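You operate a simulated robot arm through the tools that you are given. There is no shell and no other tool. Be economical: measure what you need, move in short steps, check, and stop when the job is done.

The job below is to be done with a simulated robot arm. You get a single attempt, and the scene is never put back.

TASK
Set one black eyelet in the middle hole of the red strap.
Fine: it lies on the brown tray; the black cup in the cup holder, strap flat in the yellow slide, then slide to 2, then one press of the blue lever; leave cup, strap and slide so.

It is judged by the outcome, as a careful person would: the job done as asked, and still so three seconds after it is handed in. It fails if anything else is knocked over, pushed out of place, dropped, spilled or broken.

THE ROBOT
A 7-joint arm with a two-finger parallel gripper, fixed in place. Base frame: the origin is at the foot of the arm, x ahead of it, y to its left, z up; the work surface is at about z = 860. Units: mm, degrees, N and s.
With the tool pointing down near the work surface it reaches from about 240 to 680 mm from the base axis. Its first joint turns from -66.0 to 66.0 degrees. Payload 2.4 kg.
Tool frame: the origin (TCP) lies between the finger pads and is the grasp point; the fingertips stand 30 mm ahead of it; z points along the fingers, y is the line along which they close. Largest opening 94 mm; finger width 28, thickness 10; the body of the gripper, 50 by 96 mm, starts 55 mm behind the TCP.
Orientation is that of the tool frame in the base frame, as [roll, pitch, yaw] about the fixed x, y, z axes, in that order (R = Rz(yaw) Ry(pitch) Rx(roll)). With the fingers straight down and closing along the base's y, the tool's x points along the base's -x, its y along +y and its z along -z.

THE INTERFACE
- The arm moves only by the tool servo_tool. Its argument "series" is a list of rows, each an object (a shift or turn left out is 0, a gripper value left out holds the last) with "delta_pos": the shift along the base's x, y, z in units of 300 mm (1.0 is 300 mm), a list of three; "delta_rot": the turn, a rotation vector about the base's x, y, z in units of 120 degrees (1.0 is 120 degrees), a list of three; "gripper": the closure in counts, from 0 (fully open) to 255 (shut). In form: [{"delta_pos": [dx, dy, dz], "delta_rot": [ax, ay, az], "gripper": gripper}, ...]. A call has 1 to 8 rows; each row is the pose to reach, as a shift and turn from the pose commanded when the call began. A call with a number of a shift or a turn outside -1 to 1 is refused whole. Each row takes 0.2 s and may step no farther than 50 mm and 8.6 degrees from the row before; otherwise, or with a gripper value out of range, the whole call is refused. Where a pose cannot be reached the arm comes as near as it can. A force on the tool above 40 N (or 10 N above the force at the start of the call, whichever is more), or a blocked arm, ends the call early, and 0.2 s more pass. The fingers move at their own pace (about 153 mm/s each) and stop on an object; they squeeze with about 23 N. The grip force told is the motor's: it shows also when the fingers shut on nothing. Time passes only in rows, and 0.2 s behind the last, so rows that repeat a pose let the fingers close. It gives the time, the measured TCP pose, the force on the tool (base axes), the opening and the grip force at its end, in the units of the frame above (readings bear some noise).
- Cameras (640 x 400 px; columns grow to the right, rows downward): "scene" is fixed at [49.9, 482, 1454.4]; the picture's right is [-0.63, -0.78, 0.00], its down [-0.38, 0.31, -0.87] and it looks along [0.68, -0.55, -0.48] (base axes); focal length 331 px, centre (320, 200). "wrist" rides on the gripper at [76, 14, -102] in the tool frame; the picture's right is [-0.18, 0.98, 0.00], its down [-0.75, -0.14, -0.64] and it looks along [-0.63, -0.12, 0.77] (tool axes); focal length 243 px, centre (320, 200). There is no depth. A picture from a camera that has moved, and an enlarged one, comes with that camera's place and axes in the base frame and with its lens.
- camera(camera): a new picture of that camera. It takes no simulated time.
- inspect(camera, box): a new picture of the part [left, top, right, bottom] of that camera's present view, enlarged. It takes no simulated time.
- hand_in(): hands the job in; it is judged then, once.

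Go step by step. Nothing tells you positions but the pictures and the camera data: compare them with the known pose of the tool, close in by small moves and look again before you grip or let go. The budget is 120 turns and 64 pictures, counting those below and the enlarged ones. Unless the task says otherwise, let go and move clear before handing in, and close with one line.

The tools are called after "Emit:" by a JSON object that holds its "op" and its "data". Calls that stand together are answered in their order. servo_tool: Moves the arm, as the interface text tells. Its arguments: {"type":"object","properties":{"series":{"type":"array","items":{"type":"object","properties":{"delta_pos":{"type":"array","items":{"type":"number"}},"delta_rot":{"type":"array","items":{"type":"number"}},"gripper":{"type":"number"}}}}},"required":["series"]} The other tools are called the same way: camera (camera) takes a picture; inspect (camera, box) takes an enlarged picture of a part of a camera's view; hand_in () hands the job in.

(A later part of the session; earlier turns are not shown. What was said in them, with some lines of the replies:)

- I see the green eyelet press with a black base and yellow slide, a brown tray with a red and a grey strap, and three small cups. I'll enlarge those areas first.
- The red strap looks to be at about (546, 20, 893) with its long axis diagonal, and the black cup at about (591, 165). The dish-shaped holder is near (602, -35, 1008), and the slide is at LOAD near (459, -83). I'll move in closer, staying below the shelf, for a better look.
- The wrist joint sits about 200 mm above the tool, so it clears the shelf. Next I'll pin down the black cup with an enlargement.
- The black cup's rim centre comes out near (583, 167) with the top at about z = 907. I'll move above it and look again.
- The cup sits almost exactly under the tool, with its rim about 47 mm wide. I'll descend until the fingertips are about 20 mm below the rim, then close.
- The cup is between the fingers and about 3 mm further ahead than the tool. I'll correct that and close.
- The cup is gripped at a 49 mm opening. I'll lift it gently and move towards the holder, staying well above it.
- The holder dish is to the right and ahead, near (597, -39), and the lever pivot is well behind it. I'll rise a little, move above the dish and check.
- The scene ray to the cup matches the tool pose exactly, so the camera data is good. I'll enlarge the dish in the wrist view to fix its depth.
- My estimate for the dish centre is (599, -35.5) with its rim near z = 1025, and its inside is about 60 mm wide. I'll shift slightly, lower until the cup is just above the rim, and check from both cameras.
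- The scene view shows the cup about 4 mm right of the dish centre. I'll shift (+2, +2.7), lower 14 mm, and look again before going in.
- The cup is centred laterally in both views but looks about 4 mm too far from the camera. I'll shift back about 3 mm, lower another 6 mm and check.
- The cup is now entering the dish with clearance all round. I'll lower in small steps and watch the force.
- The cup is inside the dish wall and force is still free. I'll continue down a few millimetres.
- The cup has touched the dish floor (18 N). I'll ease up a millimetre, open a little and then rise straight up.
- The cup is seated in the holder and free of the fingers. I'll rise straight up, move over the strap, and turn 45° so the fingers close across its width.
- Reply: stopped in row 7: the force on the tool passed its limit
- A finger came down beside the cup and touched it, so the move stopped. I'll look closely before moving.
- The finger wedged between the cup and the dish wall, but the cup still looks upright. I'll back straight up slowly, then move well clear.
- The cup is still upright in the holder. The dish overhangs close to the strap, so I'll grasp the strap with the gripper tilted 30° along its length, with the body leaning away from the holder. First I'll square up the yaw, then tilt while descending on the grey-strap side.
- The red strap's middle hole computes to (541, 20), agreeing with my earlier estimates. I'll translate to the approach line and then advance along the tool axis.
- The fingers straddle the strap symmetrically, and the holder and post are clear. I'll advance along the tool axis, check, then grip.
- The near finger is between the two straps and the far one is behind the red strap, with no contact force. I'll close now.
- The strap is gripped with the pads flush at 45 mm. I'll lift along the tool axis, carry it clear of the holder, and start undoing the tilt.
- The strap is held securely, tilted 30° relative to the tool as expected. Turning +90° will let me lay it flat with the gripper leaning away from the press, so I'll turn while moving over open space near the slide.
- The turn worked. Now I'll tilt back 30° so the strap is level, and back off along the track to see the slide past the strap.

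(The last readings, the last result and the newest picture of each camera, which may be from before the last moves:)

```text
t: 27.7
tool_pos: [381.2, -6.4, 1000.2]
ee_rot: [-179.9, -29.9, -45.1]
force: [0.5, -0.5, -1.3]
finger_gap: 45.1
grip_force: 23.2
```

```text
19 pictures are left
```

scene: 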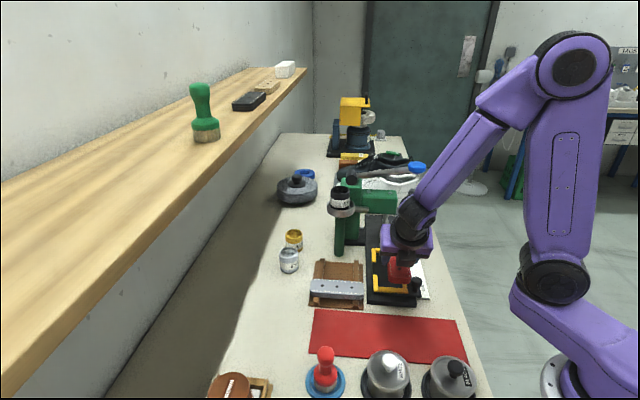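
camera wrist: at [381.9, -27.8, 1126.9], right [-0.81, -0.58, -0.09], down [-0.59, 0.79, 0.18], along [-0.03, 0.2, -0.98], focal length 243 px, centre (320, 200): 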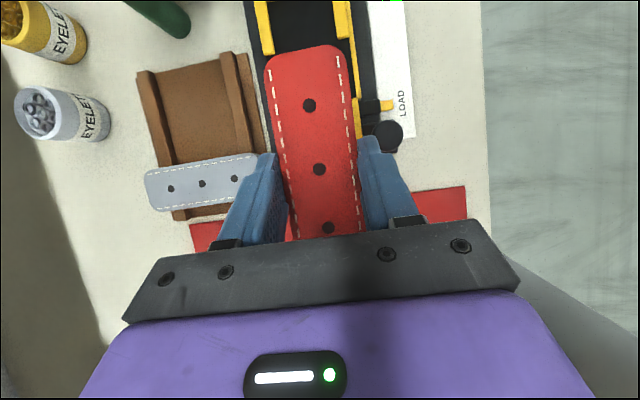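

The strap is level and the slide is visible beyond it. I'll enlarge the view once to pin the slide's centre, currently about (452, -70).

Emit:
{"op": "inspect", "data": {"camera": "wrist", "box": [230, 0, 430, 140]}}

```text
2.86 times, centred on (330, 70) of wrist
camera zoom: at [381.9, -27.8, 1126.9], right [-0.81, -0.58, -0.09], down [-0.59, 0.79, 0.18], along [-0.03, 0.2, -0.98], focal length 693 px, centre (291, 571)
```

zoom: 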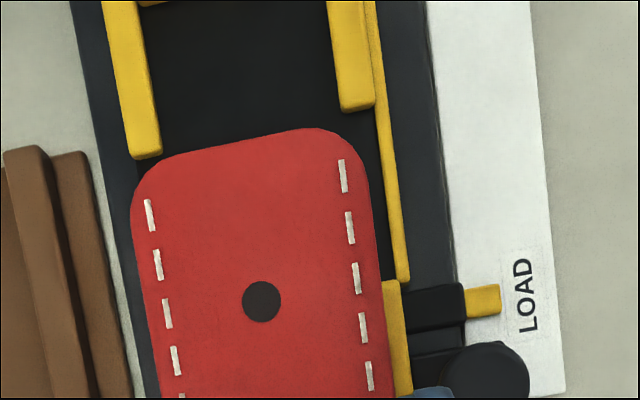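

The two cameras agree that the slide's interior is centred at about (450.5, -69) and is about 57 by 134 mm. I'll move the strap above it, leaving it about 14 mm over the frame, and check.

Emit:
{"op": "servo_tool", "data": {"series": [{"delta_pos": [0.07, -0.063, -0.02]}, {"delta_pos": [0.14, -0.126, -0.08]}, {"delta_pos": [0.2093, -0.1887, -0.15]}, {"delta_pos": [0.2093, -0.1887, -0.2173]}, {"delta_pos": [0.2093, -0.1887, -0.2173]}]}}

Emit:
{"op": "inspect", "data": {"camera": "wrist", "box": [220, 0, 440, 240]}}

Emit:
{"op": "inspect", "data": {"camera": "scene", "box": [340, 200, 450, 320]}}

```text
t: 28.9
tool_pos: [446.3, -62.1, 935.7]
ee_rot: [-179.9, -29.9, -45.2]
force: [0.0, 0.7, -0.3]
finger_gap: 45.5
grip_force: 22.9
```

```text
1.67 times, centred on (330, 120) of wrist
camera zoom: at [445.1, -84.3, 1061.7], right [-0.81, -0.58, -0.09], down [-0.59, 0.79, 0.18], along [-0.03, 0.2, -0.98], focal length 404 px, centre (303, 333)
```

zoom: 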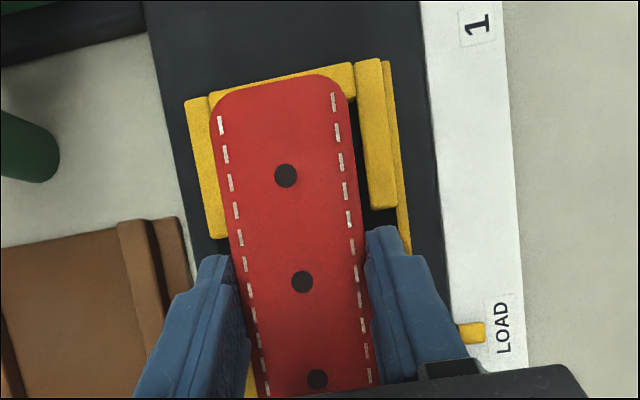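

```text
3.33 times, centred on (395, 260) of scene
camera zoom: at [50.0, 482.0, 1454.4], right [-0.63, -0.78, 0.0], down [-0.38, 0.31, -0.87], along [0.68, -0.55, -0.48], focal length 1104 px, centre (70, 0)
```

zoom: 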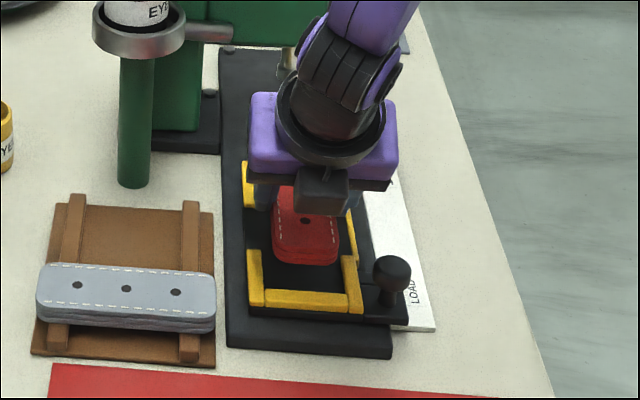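

The strap is centred across the slide and about 1.7 mm too far along the track. I'll correct that and lower in stages.

Emit:
{"op": "servo_tool", "data": {"series": [{"delta_pos": [-0.005, 0.003, 0]}, {"delta_pos": [-0.005, 0.003, -0.03]}, {"delta_pos": [-0.005, 0.003, -0.045]}, {"delta_pos": [-0.005, 0.003, -0.045]}]}}

Emit:
{"op": "inspect", "data": {"camera": "wrist", "box": [220, 0, 440, 240]}}

Emit:
{"op": "inspect", "data": {"camera": "scene", "box": [370, 240, 430, 310]}}

```text
t: 29.9
tool_pos: [444.8, -61.6, 921.9]
ee_rot: [-179.8, -29.9, -45.1]
force: [-0.5, -0.5, -0.6]
finger_gap: 45.1
grip_force: 22.6
```

```text
1.67 times, centred on (330, 120) of wrist
camera zoom: at [443.9, -84.0, 1048.7], right [-0.81, -0.58, -0.09], down [-0.59, 0.79, 0.18], along [-0.03, 0.2, -0.98], focal length 404 px, centre (303, 333)
```

zoom: 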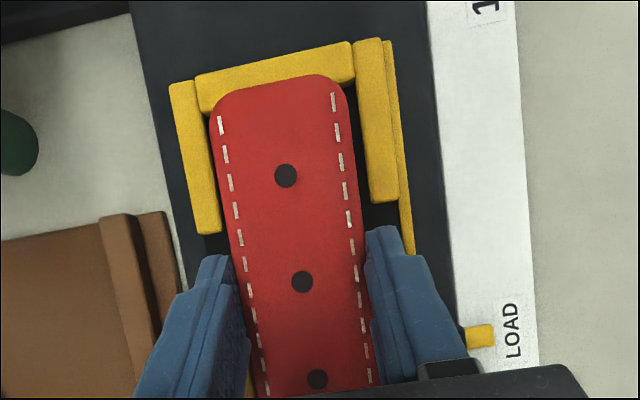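

```text
5.71 times, centred on (400, 275) of scene
camera zoom: at [50.0, 482.0, 1454.4], right [-0.63, -0.78, 0.0], down [-0.38, 0.31, -0.87], along [0.68, -0.55, -0.48], focal length 1893 px, centre (-137, -229)
```

zoom: 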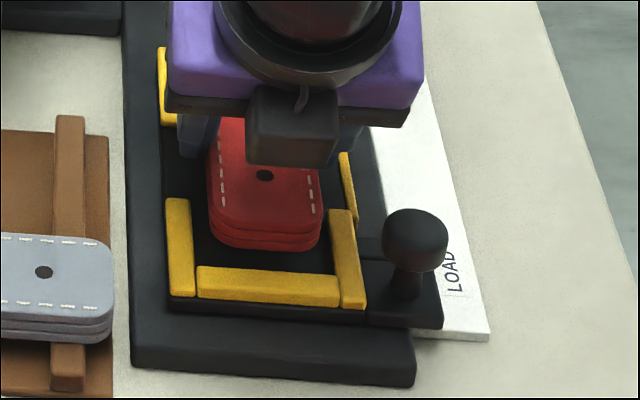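

There is more free space at the near end than at the far end, so I'll shift back another 2 mm along the track and lower gently.

Emit:
{"op": "servo_tool", "data": {"series": [{"delta_pos": [-0.005, 0.005, 0]}, {"delta_pos": [-0.005, 0.005, -0.012]}, {"delta_pos": [-0.005, 0.005, -0.024]}, {"delta_pos": [-0.005, 0.005, -0.024]}]}}

Emit:
{"op": "servo_tool", "data": {"series": [{"delta_pos": [0, 0, -0.007]}, {"delta_pos": [0, 0, -0.014]}, {"delta_pos": [0, 0, -0.014]}]}}

```text
t: 30.9
tool_pos: [441.5, -62.1, 916.9]
ee_rot: [-179.9, -30.3, -45.4]
force: [-6.4, -5.0, 36.7]
finger_gap: 45.2
grip_force: 23.3
```

```text
t: 31.3
tool_pos: [442.2, -61.6, 916.4]
ee_rot: [-179.9, -30.6, -45.4]
force: [-3.5, -0.3, 9.7]
finger_gap: 45.5
grip_force: 22.7
stopped in row 1: the force on the tool passed its limit (the readings are from after the stop); the commanded pose is now the measured one
```

Contact came at z of about 916.5, so I need to see whether the strap is on the floor of the slide or on the frame.

Emit:
{"op": "inspect", "data": {"camera": "scene", "box": [370, 240, 430, 310]}}

Emit:
{"op": "inspect", "data": {"camera": "wrist", "box": [220, 0, 440, 240]}}

```text
5.71 times, centred on (400, 275) of scene
camera zoom: at [49.7, 482.1, 1454.4], right [-0.63, -0.78, 0.0], down [-0.38, 0.31, -0.87], along [0.68, -0.55, -0.48], focal length 1893 px, centre (-137, -229)
```

zoom: 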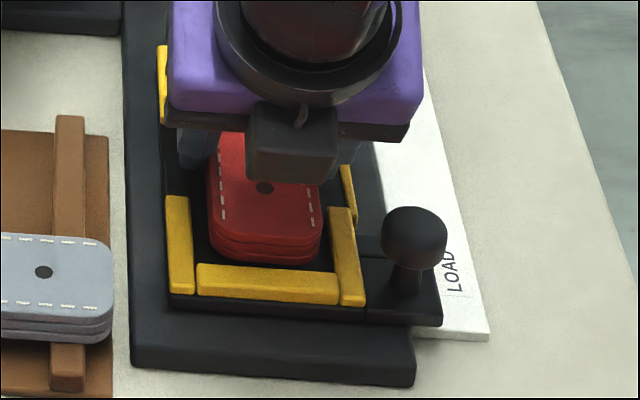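

```text
1.67 times, centred on (330, 120) of wrist
camera zoom: at [441.5, -82.6, 1043.2], right [-0.81, -0.58, -0.1], down [-0.59, 0.79, 0.17], along [-0.02, 0.19, -0.98], focal length 404 px, centre (303, 333)
```

zoom: 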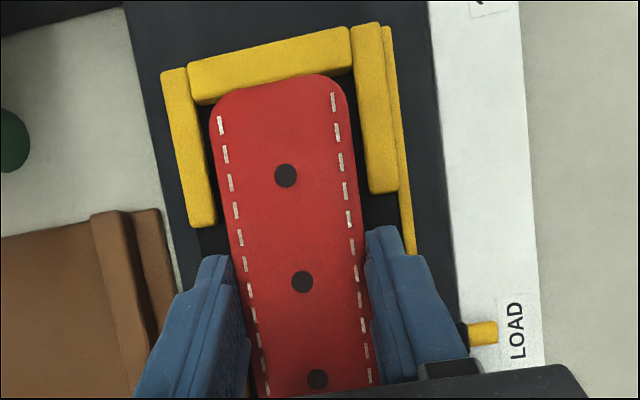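

The numbers suggest my last shift put the strap's near end on the near bar. I'll lift 5 mm, shift +3.5 mm along the track, and lower again. A lower contact height would confirm it.

Emit:
{"op": "servo_tool", "data": {"series": [{"delta_pos": [0, 0, 0.018], "delta_rot": [0.004, 0.004, 0.0025]}, {"delta_pos": [0.009, -0.009, 0.018], "delta_rot": [0.004, 0.004, 0.0025]}, {"delta_pos": [0.009, -0.009, 0.006], "delta_rot": [0.004, 0.004, 0.0025]}, {"delta_pos": [0.009, -0.009, -0.003], "delta_rot": [0.004, 0.004, 0.0025]}, {"delta_pos": [0.009, -0.009, -0.01], "delta_rot": [0.004, 0.004, 0.0025]}, {"delta_pos": [0.009, -0.009, -0.01], "delta_rot": [0.004, 0.004, 0.0025]}]}}

```text
t: 32.5
tool_pos: [447.2, -65.6, 915.8]
ee_rot: [-179.8, -30.4, -45.0]
force: [-2.8, -0.6, 8.3]
finger_gap: 45.2
grip_force: 22.8
stopped in row 6: the force on the tool passed its limit (the readings are from after the stop); the commanded pose is now the measured one
```

Contact came at the same height again, so this may simply be the slide floor. I'll check with a close scene view.

Emit:
{"op": "inspect", "data": {"camera": "scene", "box": [375, 245, 425, 300]}}

```text
7.27 times, centred on (400, 272) of scene
camera zoom: at [49.8, 482.1, 1454.4], right [-0.63, -0.78, 0.0], down [-0.38, 0.31, -0.87], along [0.68, -0.55, -0.48], focal length 2409 px, centre (-262, -327)
```

zoom: 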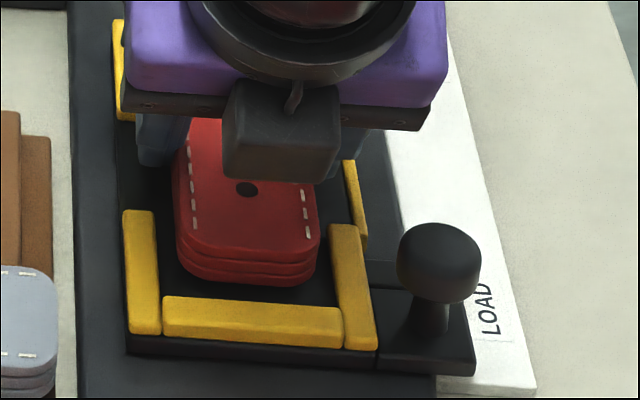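

The strap is thinner than I assumed, about 15 mm. So the fingertips are on the slide floor and the strap hangs about 7 mm above it, just at frame height. I'll ease up, recentre by about -2.7 mm along the track, and check before letting it drop in.

Emit:
{"op": "servo_tool", "data": {"series": [{"delta_pos": [0, 0, 0.008], "delta_rot": [0.0024, 0.0024, 0]}, {"delta_pos": [-0.004, 0.0087, 0.008], "delta_rot": [0.0024, 0.0024, 0]}, {"delta_pos": [-0.004, 0.0087, 0.003], "delta_rot": [0.0024, 0.0024, 0]}, {"delta_pos": [-0.004, 0.0087, 0.003], "delta_rot": [0.0024, 0.0024, 0]}]}}

Emit:
{"op": "inspect", "data": {"camera": "scene", "box": [375, 245, 425, 300]}}

```text
t: 33.5
tool_pos: [446.4, -64.5, 917.6]
ee_rot: [-179.9, -29.9, -45.1]
force: [-0.6, 1.1, 0.3]
finger_gap: 45.3
grip_force: 23.1
```

```text
7.27 times, centred on (400, 272) of scene
camera zoom: at [49.9, 482.0, 1454.4], right [-0.63, -0.78, 0.0], down [-0.38, 0.31, -0.87], along [0.68, -0.55, -0.48], focal length 2409 px, centre (-262, -327)
```

zoom: 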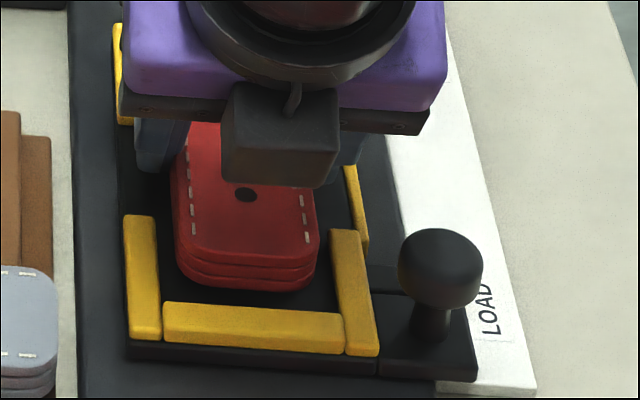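

The strap is centred across the frame with about 6 mm free at the near end, so I'll shift back 2 mm and release with a small opening so it settles in.

Emit:
{"op": "servo_tool", "data": {"series": [{"delta_pos": [-0.005, 0.005, 0]}, {"delta_pos": [-0.005, 0.005, -0.002]}, {"delta_pos": [-0.005, 0.005, -0.002], "gripper": 110}, {"delta_pos": [-0.005, 0.005, -0.002], "gripper": 100}, {"delta_pos": [-0.005, 0.005, -0.002], "gripper": 100}]}}

Emit:
{"op": "inspect", "data": {"camera": "wrist", "box": [220, 0, 440, 240]}}

```text
t: 34.7
tool_pos: [444.8, -62.2, 916.1]
ee_rot: [-179.8, -30.0, -45.0]
force: [2.7, 2.7, 11.4]
finger_gap: 55.4
grip_force: 0.0
```

```text
1.67 times, centred on (330, 120) of wrist
camera zoom: at [444.6, -83.3, 1043.2], right [-0.81, -0.58, -0.1], down [-0.59, 0.79, 0.18], along [-0.03, 0.2, -0.98], focal length 404 px, centre (303, 333)
```

zoom: 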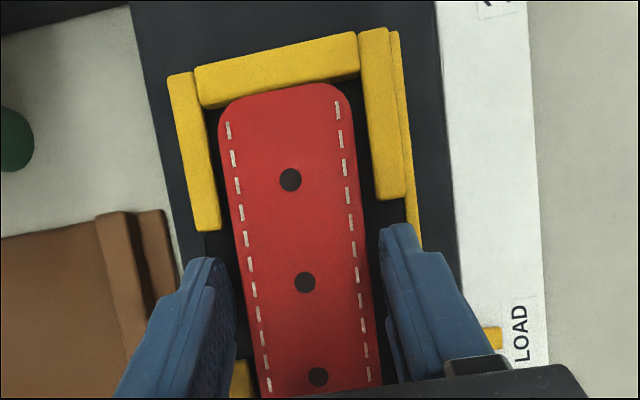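

The strap has dropped into the frame with a visible gap at the far bar. I'll retreat along the tool axis and check that it lies flat.

Emit:
{"op": "servo_tool", "data": {"series": [{"delta_pos": [-0.012, 0.012, 0.03]}, {"delta_pos": [-0.05, 0.05, 0.12]}, {"delta_pos": [-0.1, 0.1, 0.24]}, {"delta_pos": [-0.16, 0.16, 0.38]}, {"delta_pos": [-0.22, 0.22, 0.5]}, {"delta_pos": [-0.22, 0.22, 0.5]}]}}

Emit:
{"op": "inspect", "data": {"camera": "scene", "box": [350, 210, 450, 310]}}

```text
t: 36.1
tool_pos: [380.0, 1.8, 1067.4]
ee_rot: [-179.8, -29.9, -45.0]
force: [1.3, -0.4, 0.2]
finger_gap: 57.5
grip_force: 0.0
```

```text
4.00 times, centred on (400, 260) of scene
camera zoom: at [49.9, 482.1, 1454.4], right [-0.63, -0.78, 0.0], down [-0.38, 0.31, -0.87], along [0.68, -0.55, -0.48], focal length 1325 px, centre (0, -40)
```

zoom: 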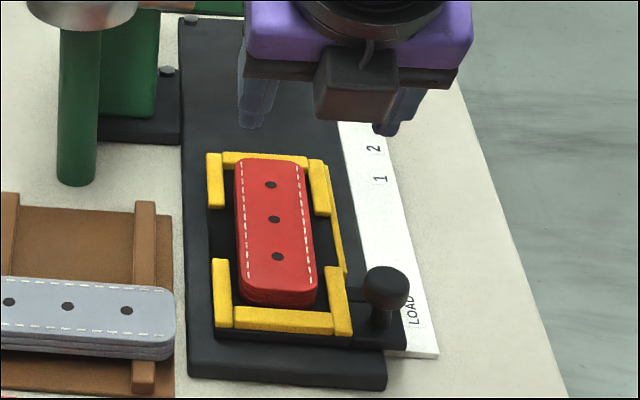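

The strap is in the slide. I'll take one tight zoom to make sure it lies flat and isn't resting on the near bar.

Emit:
{"op": "inspect", "data": {"camera": "scene", "box": [395, 245, 440, 300]}}

```text
7.27 times, centred on (418, 272) of scene
camera zoom: at [49.9, 482.1, 1454.4], right [-0.63, -0.78, 0.0], down [-0.38, 0.31, -0.87], along [0.68, -0.55, -0.48], focal length 2409 px, centre (-389, -327)
```

zoom: 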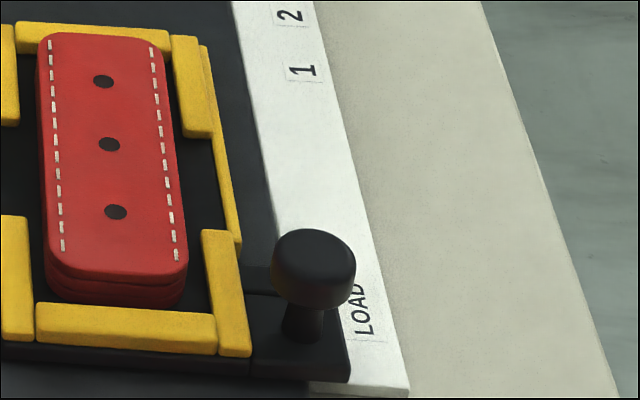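

The strap has settled by the height I expected and the three holes are evenly spaced, so it is flat. Next is the slide's knob, near (362, -61, top z of about 920). I'll approach it in this same tilted pose, which also keeps the body away from the press head.

Emit:
{"op": "servo_tool", "data": {"series": [{"delta_pos": [-0.04, -0.04, -0.08], "gripper": 119}, {"delta_pos": [-0.08, -0.08, -0.17], "gripper": 119}, {"delta_pos": [-0.12, -0.12, -0.26], "gripper": 119}, {"delta_pos": [-0.133, -0.14, -0.33], "gripper": 119}, {"delta_pos": [-0.133, -0.14, -0.33], "gripper": 119}]}}

Emit:
{"op": "camera", "data": {"camera": "wrist"}}

```text
t: 37.3
tool_pos: [338.6, -39.1, 969.7]
ee_rot: [-179.8, -29.9, -45.0]
force: [0.7, 0.3, 1.2]
finger_gap: 50.0
grip_force: 0.0
```

```text
6 pictures are left
camera wrist: at [337.8, -61.5, 1095.3], right [-0.81, -0.58, -0.1], down [-0.59, 0.79, 0.18], along [-0.03, 0.2, -0.98], focal length 243 px, centre (320, 200)
```

wrist: 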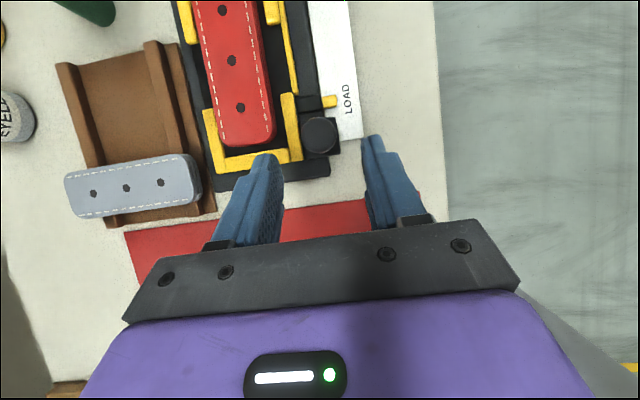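

The knob is centred between the fingers at about (360.5, -62.5), and the strap is visibly flat in the frame. I'll advance along the axis and grip the knob.

Emit:
{"op": "servo_tool", "data": {"series": [{"delta_pos": [0.016, -0.017, -0.043]}, {"delta_pos": [0.032, -0.034, -0.086]}, {"delta_pos": [0.0473, -0.0513, -0.129]}, {"delta_pos": [0.0473, -0.0513, -0.129]}]}}

Emit:
{"op": "servo_tool", "data": {"series": [{"gripper": 255}, {"gripper": 255}, {"gripper": 255}]}}

```text
t: 38.3
tool_pos: [352.7, -54.5, 929.6]
ee_rot: [-179.8, -30.0, -45.2]
force: [0.4, 0.8, 0.1]
finger_gap: 50.0
grip_force: 0.0
```

```text
t: 39.1
tool_pos: [354.0, -53.7, 929.8]
ee_rot: [-179.7, -29.9, -45.0]
force: [11.8, 4.2, -11.5]
finger_gap: 24.9
grip_force: 44.6
```

The knob is held at 25 mm. I'll drag the slide smoothly about 150 mm along the track, then look.

Emit:
{"op": "servo_tool", "data": {"series": [{"delta_pos": [0.03, -0.03, 0]}, {"delta_pos": [0.075, -0.075, 0]}, {"delta_pos": [0.125, -0.125, 0]}, {"delta_pos": [0.175, -0.175, 0]}, {"delta_pos": [0.225, -0.225, 0]}, {"delta_pos": [0.275, -0.275, 0]}, {"delta_pos": [0.325, -0.325, 0]}, {"delta_pos": [0.3535, -0.3535, 0]}]}}

```text
t: 40.9
tool_pos: [459.2, -159.0, 929.3]
ee_rot: [-179.9, -29.9, -45.0]
force: [7.4, 7.7, 1.3]
finger_gap: 25.1
grip_force: 44.9
```

The slide has moved 149 mm smoothly. I'll check the pointer against the scale.

Emit:
{"op": "inspect", "data": {"camera": "wrist", "box": [220, 0, 440, 170]}}

```text
2.35 times, centred on (330, 85) of wrist
camera zoom: at [458.8, -180.4, 1055.6], right [-0.81, -0.58, -0.09], down [-0.59, 0.79, 0.18], along [-0.03, 0.2, -0.98], focal length 571 px, centre (296, 471)
```

zoom: 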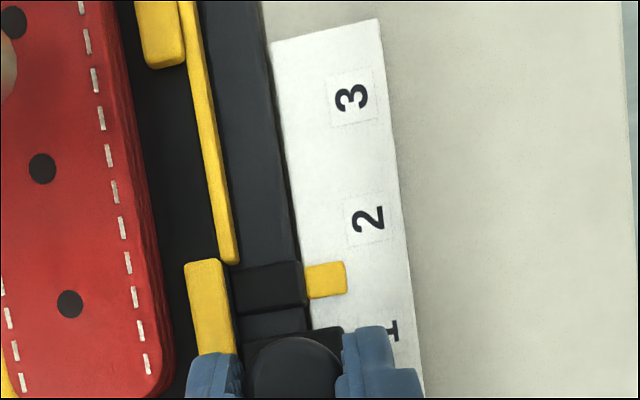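

The pointer is about 17 mm short of 2. I'll move that much further and check again.

Emit:
{"op": "servo_tool", "data": {"series": [{"delta_pos": [0.02, -0.02, 0]}, {"delta_pos": [0.0405, -0.0405, 0]}, {"delta_pos": [0.0405, -0.0405, 0]}]}}

Emit:
{"op": "inspect", "data": {"camera": "wrist", "box": [220, 0, 440, 170]}}

```text
t: 41.7
tool_pos: [470.3, -171.2, 929.6]
ee_rot: [-179.8, -29.8, -44.9]
force: [3.0, 5.9, -4.0]
finger_gap: 24.9
grip_force: 45.0
```

```text
2.35 times, centred on (330, 85) of wrist
camera zoom: at [470.9, -192.7, 1055.6], right [-0.81, -0.58, -0.09], down [-0.59, 0.79, 0.18], along [-0.03, 0.2, -0.98], focal length 571 px, centre (296, 471)
```

zoom: 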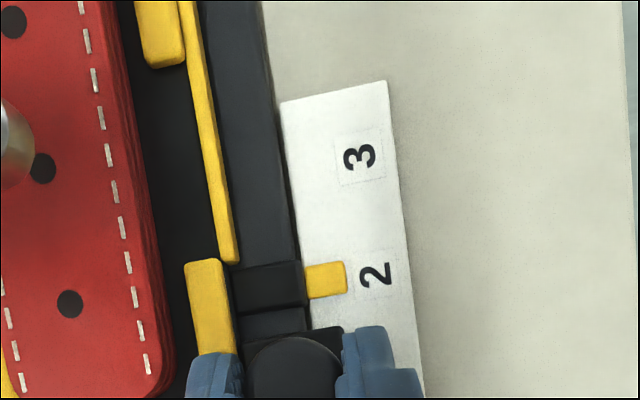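

The pointer is in line with 2. I'll release the knob, back out along the tool axis away from the press, rise, then straighten the tool and close the fingers ready for the lever.

Emit:
{"op": "servo_tool", "data": {"series": [{"gripper": 119}, {"gripper": 119}, {"delta_pos": [-0.035, 0.035, 0.087]}, {"delta_pos": [-0.088, 0.088, 0.217]}, {"delta_pos": [-0.135, 0.135, 0.33]}, {"delta_pos": [-0.2, 0.2, 0.45]}, {"delta_pos": [-0.22, 0.22, 0.6]}, {"delta_pos": [-0.22, 0.22, 0.75]}]}}

Emit:
{"op": "servo_tool", "data": {"series": [{"delta_pos": [0, 0, 0.05], "delta_rot": [0.044, 0.044, 0], "gripper": 255}, {"delta_pos": [0, 0, 0.1], "delta_rot": [0.088, 0.088, 0], "gripper": 255}, {"delta_pos": [0, 0, 0.15], "delta_rot": [0.132, 0.132, 0], "gripper": 255}, {"delta_pos": [0, 0, 0.2], "delta_rot": [0.1768, 0.1768, 0], "gripper": 255}, {"delta_pos": [0, 0, 0.2], "delta_rot": [0.1768, 0.1768, 0], "gripper": 255}]}}

Emit:
{"op": "camera", "data": {"camera": "wrist"}}

```text
t: 43.5
tool_pos: [404.7, -102.4, 1152.2]
ee_rot: [-179.7, -29.8, -45.0]
force: [-0.6, 0.7, 1.7]
finger_gap: 50.5
grip_force: 0.2
```

```text
t: 44.7
tool_pos: [405.9, -105.5, 1213.2]
ee_rot: [-179.8, 0.2, -45.0]
force: [0.9, 0.1, 0.3]
finger_gap: 0.2
grip_force: 23.4
```

```text
3 pictures are left
camera wrist: at [448.3, -171.0, 1315.2], right [-0.83, -0.56, 0.0], down [-0.43, 0.63, 0.64], along [-0.36, 0.53, -0.76], focal length 243 px, centre (320, 200)
```

wrist: 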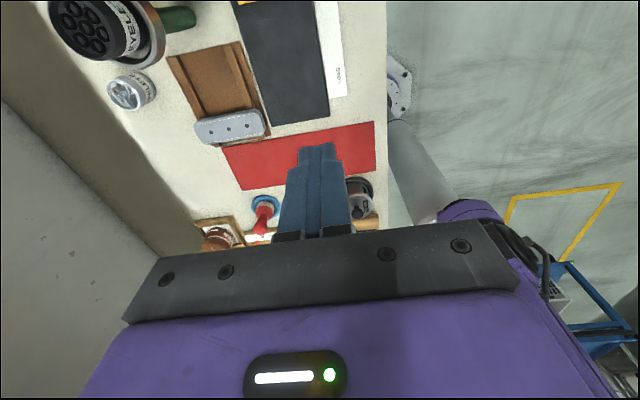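

The wrist camera faces back towards the base here, so I'll hover the closed fingertips above my estimate for the blue knob, (507, -214), and check from there.

Emit:
{"op": "servo_tool", "data": {"series": [{"delta_pos": [0.085, -0.09, 0]}, {"delta_pos": [0.17, -0.18, 0]}, {"delta_pos": [0.255, -0.27, 0]}, {"delta_pos": [0.337, -0.362, -0.01]}, {"delta_pos": [0.337, -0.362, -0.01]}]}}

Emit:
{"op": "camera", "data": {"camera": "wrist"}}

```text
t: 45.9
tool_pos: [507.6, -214.1, 1208.4]
ee_rot: [-179.8, 0.1, -45.0]
force: [-0.5, -0.7, 0.2]
finger_gap: 0.0
grip_force: 23.1
```

```text
2 pictures are left
camera wrist: at [551.1, -279.3, 1310.9], right [-0.83, -0.56, 0.0], down [-0.43, 0.63, 0.64], along [-0.36, 0.53, -0.77], focal length 243 px, centre (320, 200)
```

wrist: 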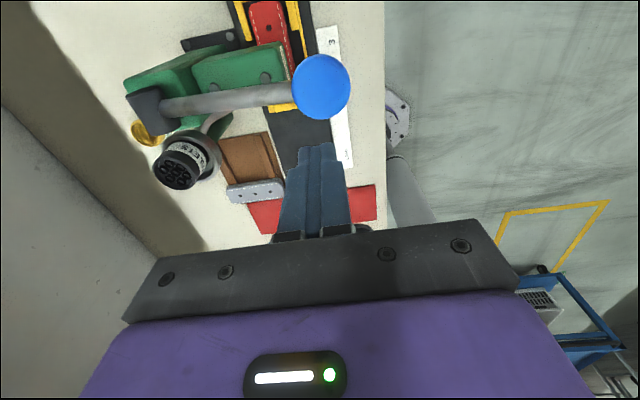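

The blue knob resolves consistently from both cameras to about (520, -234.5, 1106). I'll centre over it and come down close above.

Emit:
{"op": "servo_tool", "data": {"series": [{"delta_pos": [0.0417, -0.068, 0]}, {"delta_pos": [0.0417, -0.068, -0.08]}, {"delta_pos": [0.0417, -0.068, -0.16]}, {"delta_pos": [0.0417, -0.068, -0.16]}]}}

Emit:
{"op": "servo_tool", "data": {"series": [{"delta_pos": [0, 0, -0.03]}, {"delta_pos": [0, 0, -0.06]}, {"delta_pos": [0, 0, -0.09]}, {"delta_pos": [0, 0, -0.12]}]}}

```text
t: 46.9
tool_pos: [520.6, -234.7, 1162.8]
ee_rot: [-179.8, 0.2, -45.0]
force: [-0.4, -0.4, 0.4]
finger_gap: 0.0
grip_force: 23.5
```

```text
t: 47.9
tool_pos: [518.7, -235.5, 1126.9]
ee_rot: [-179.8, -0.1, -45.1]
force: [-1.5, -1.1, 2.5]
finger_gap: 0.0
grip_force: 22.9
```

The lever is giving way at low force (2.5 N). I'll keep pressing steadily until it bottoms out.

Emit:
{"op": "servo_tool", "data": {"series": [{"delta_pos": [0, 0, -0.035]}, {"delta_pos": [0, 0, -0.07]}, {"delta_pos": [0, 0, -0.105]}, {"delta_pos": [0, 0, -0.14]}, {"delta_pos": [0, 0, -0.175]}, {"delta_pos": [0, 0, -0.21]}, {"delta_pos": [0, 0, -0.245]}, {"delta_pos": [0, 0, -0.28]}]}}

```text
t: 49.2
tool_pos: [519.7, -234.9, 1077.3]
ee_rot: [-179.5, -0.5, -45.1]
force: [-8.7, 2.7, 16.8]
finger_gap: 0.0
grip_force: 22.7
stopped in row 6: the force on the tool passed its limit (the readings are from after the stop); the commanded pose is now the measured one
```

The lever stopped hard after about 65 mm of travel. I'll look at the die while it is held down.

Emit:
{"op": "inspect", "data": {"camera": "scene", "box": [335, 160, 425, 250]}}

```text
4.44 times, centred on (380, 205) of scene
camera zoom: at [49.4, 482.3, 1454.3], right [-0.63, -0.78, 0.0], down [-0.38, 0.31, -0.88], along [0.68, -0.55, -0.48], focal length 1472 px, centre (53, 178)
```

zoom: 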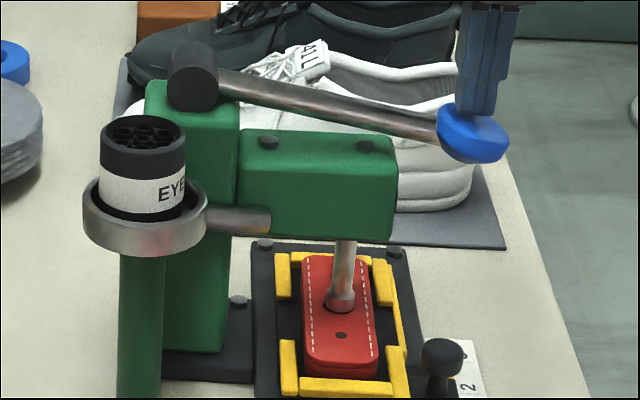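

The die is fully down on the strap's middle hole, the strap is flat, the slide is at 2 and the cup is upright. I'll rise slowly with the lever and move clear.

Emit:
{"op": "servo_tool", "data": {"series": [{"delta_pos": [0, 0, 0.04]}, {"delta_pos": [0, 0, 0.09]}, {"delta_pos": [0, 0, 0.15]}, {"delta_pos": [0, 0, 0.21]}, {"delta_pos": [0, 0, 0.28]}, {"delta_pos": [0, 0, 0.38]}, {"delta_pos": [0, 0, 0.5]}, {"delta_pos": [-0.05, 0.05, 0.6]}]}}

Emit:
{"op": "servo_tool", "data": {"series": [{"delta_pos": [-0.1, 0.1, 0]}, {"delta_pos": [-0.2, 0.2, 0]}, {"delta_pos": [-0.3, 0.3, 0]}, {"delta_pos": [-0.35, 0.35, 0.02]}, {"delta_pos": [-0.35, 0.35, 0.02]}]}}

Emit:
{"op": "inspect", "data": {"camera": "scene", "box": [335, 160, 425, 250]}}

```text
t: 51.0
tool_pos: [503.1, -220.4, 1253.1]
ee_rot: [-179.5, -0.5, -45.0]
force: [0.3, -0.6, -0.1]
finger_gap: 0.2
grip_force: 22.5
```

```text
t: 52.2
tool_pos: [397.1, -115.3, 1261.1]
ee_rot: [-179.5, -0.4, -44.9]
force: [0.2, -0.3, -0.3]
finger_gap: 0.0
grip_force: 23.1
```

```text
4.44 times, centred on (380, 205) of scene
camera zoom: at [49.9, 482.1, 1454.4], right [-0.63, -0.78, 0.0], down [-0.38, 0.31, -0.87], along [0.68, -0.55, -0.48], focal length 1472 px, centre (53, 178)
```

zoom: 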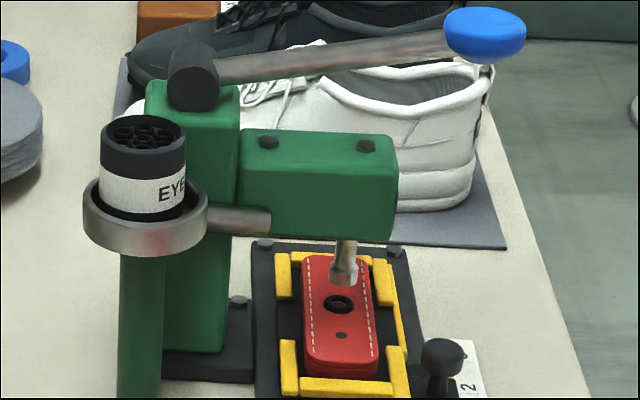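

The black eyelet is set in the middle hole and the lever has sprung back. The cup, strap and slide are in place and the arm is clear, so I'm handing in.

Emit:
{"op": "hand_in", "data": {}}

```text
The job is handed in.
```

The last picture shows one black eyelet set in the middle hole of the red strap. The strap lies flat in the slide at 2, and the black cup is in its holder. While moving away from the holder, a finger briefly pressed against the cup, but it stayed upright and in place.
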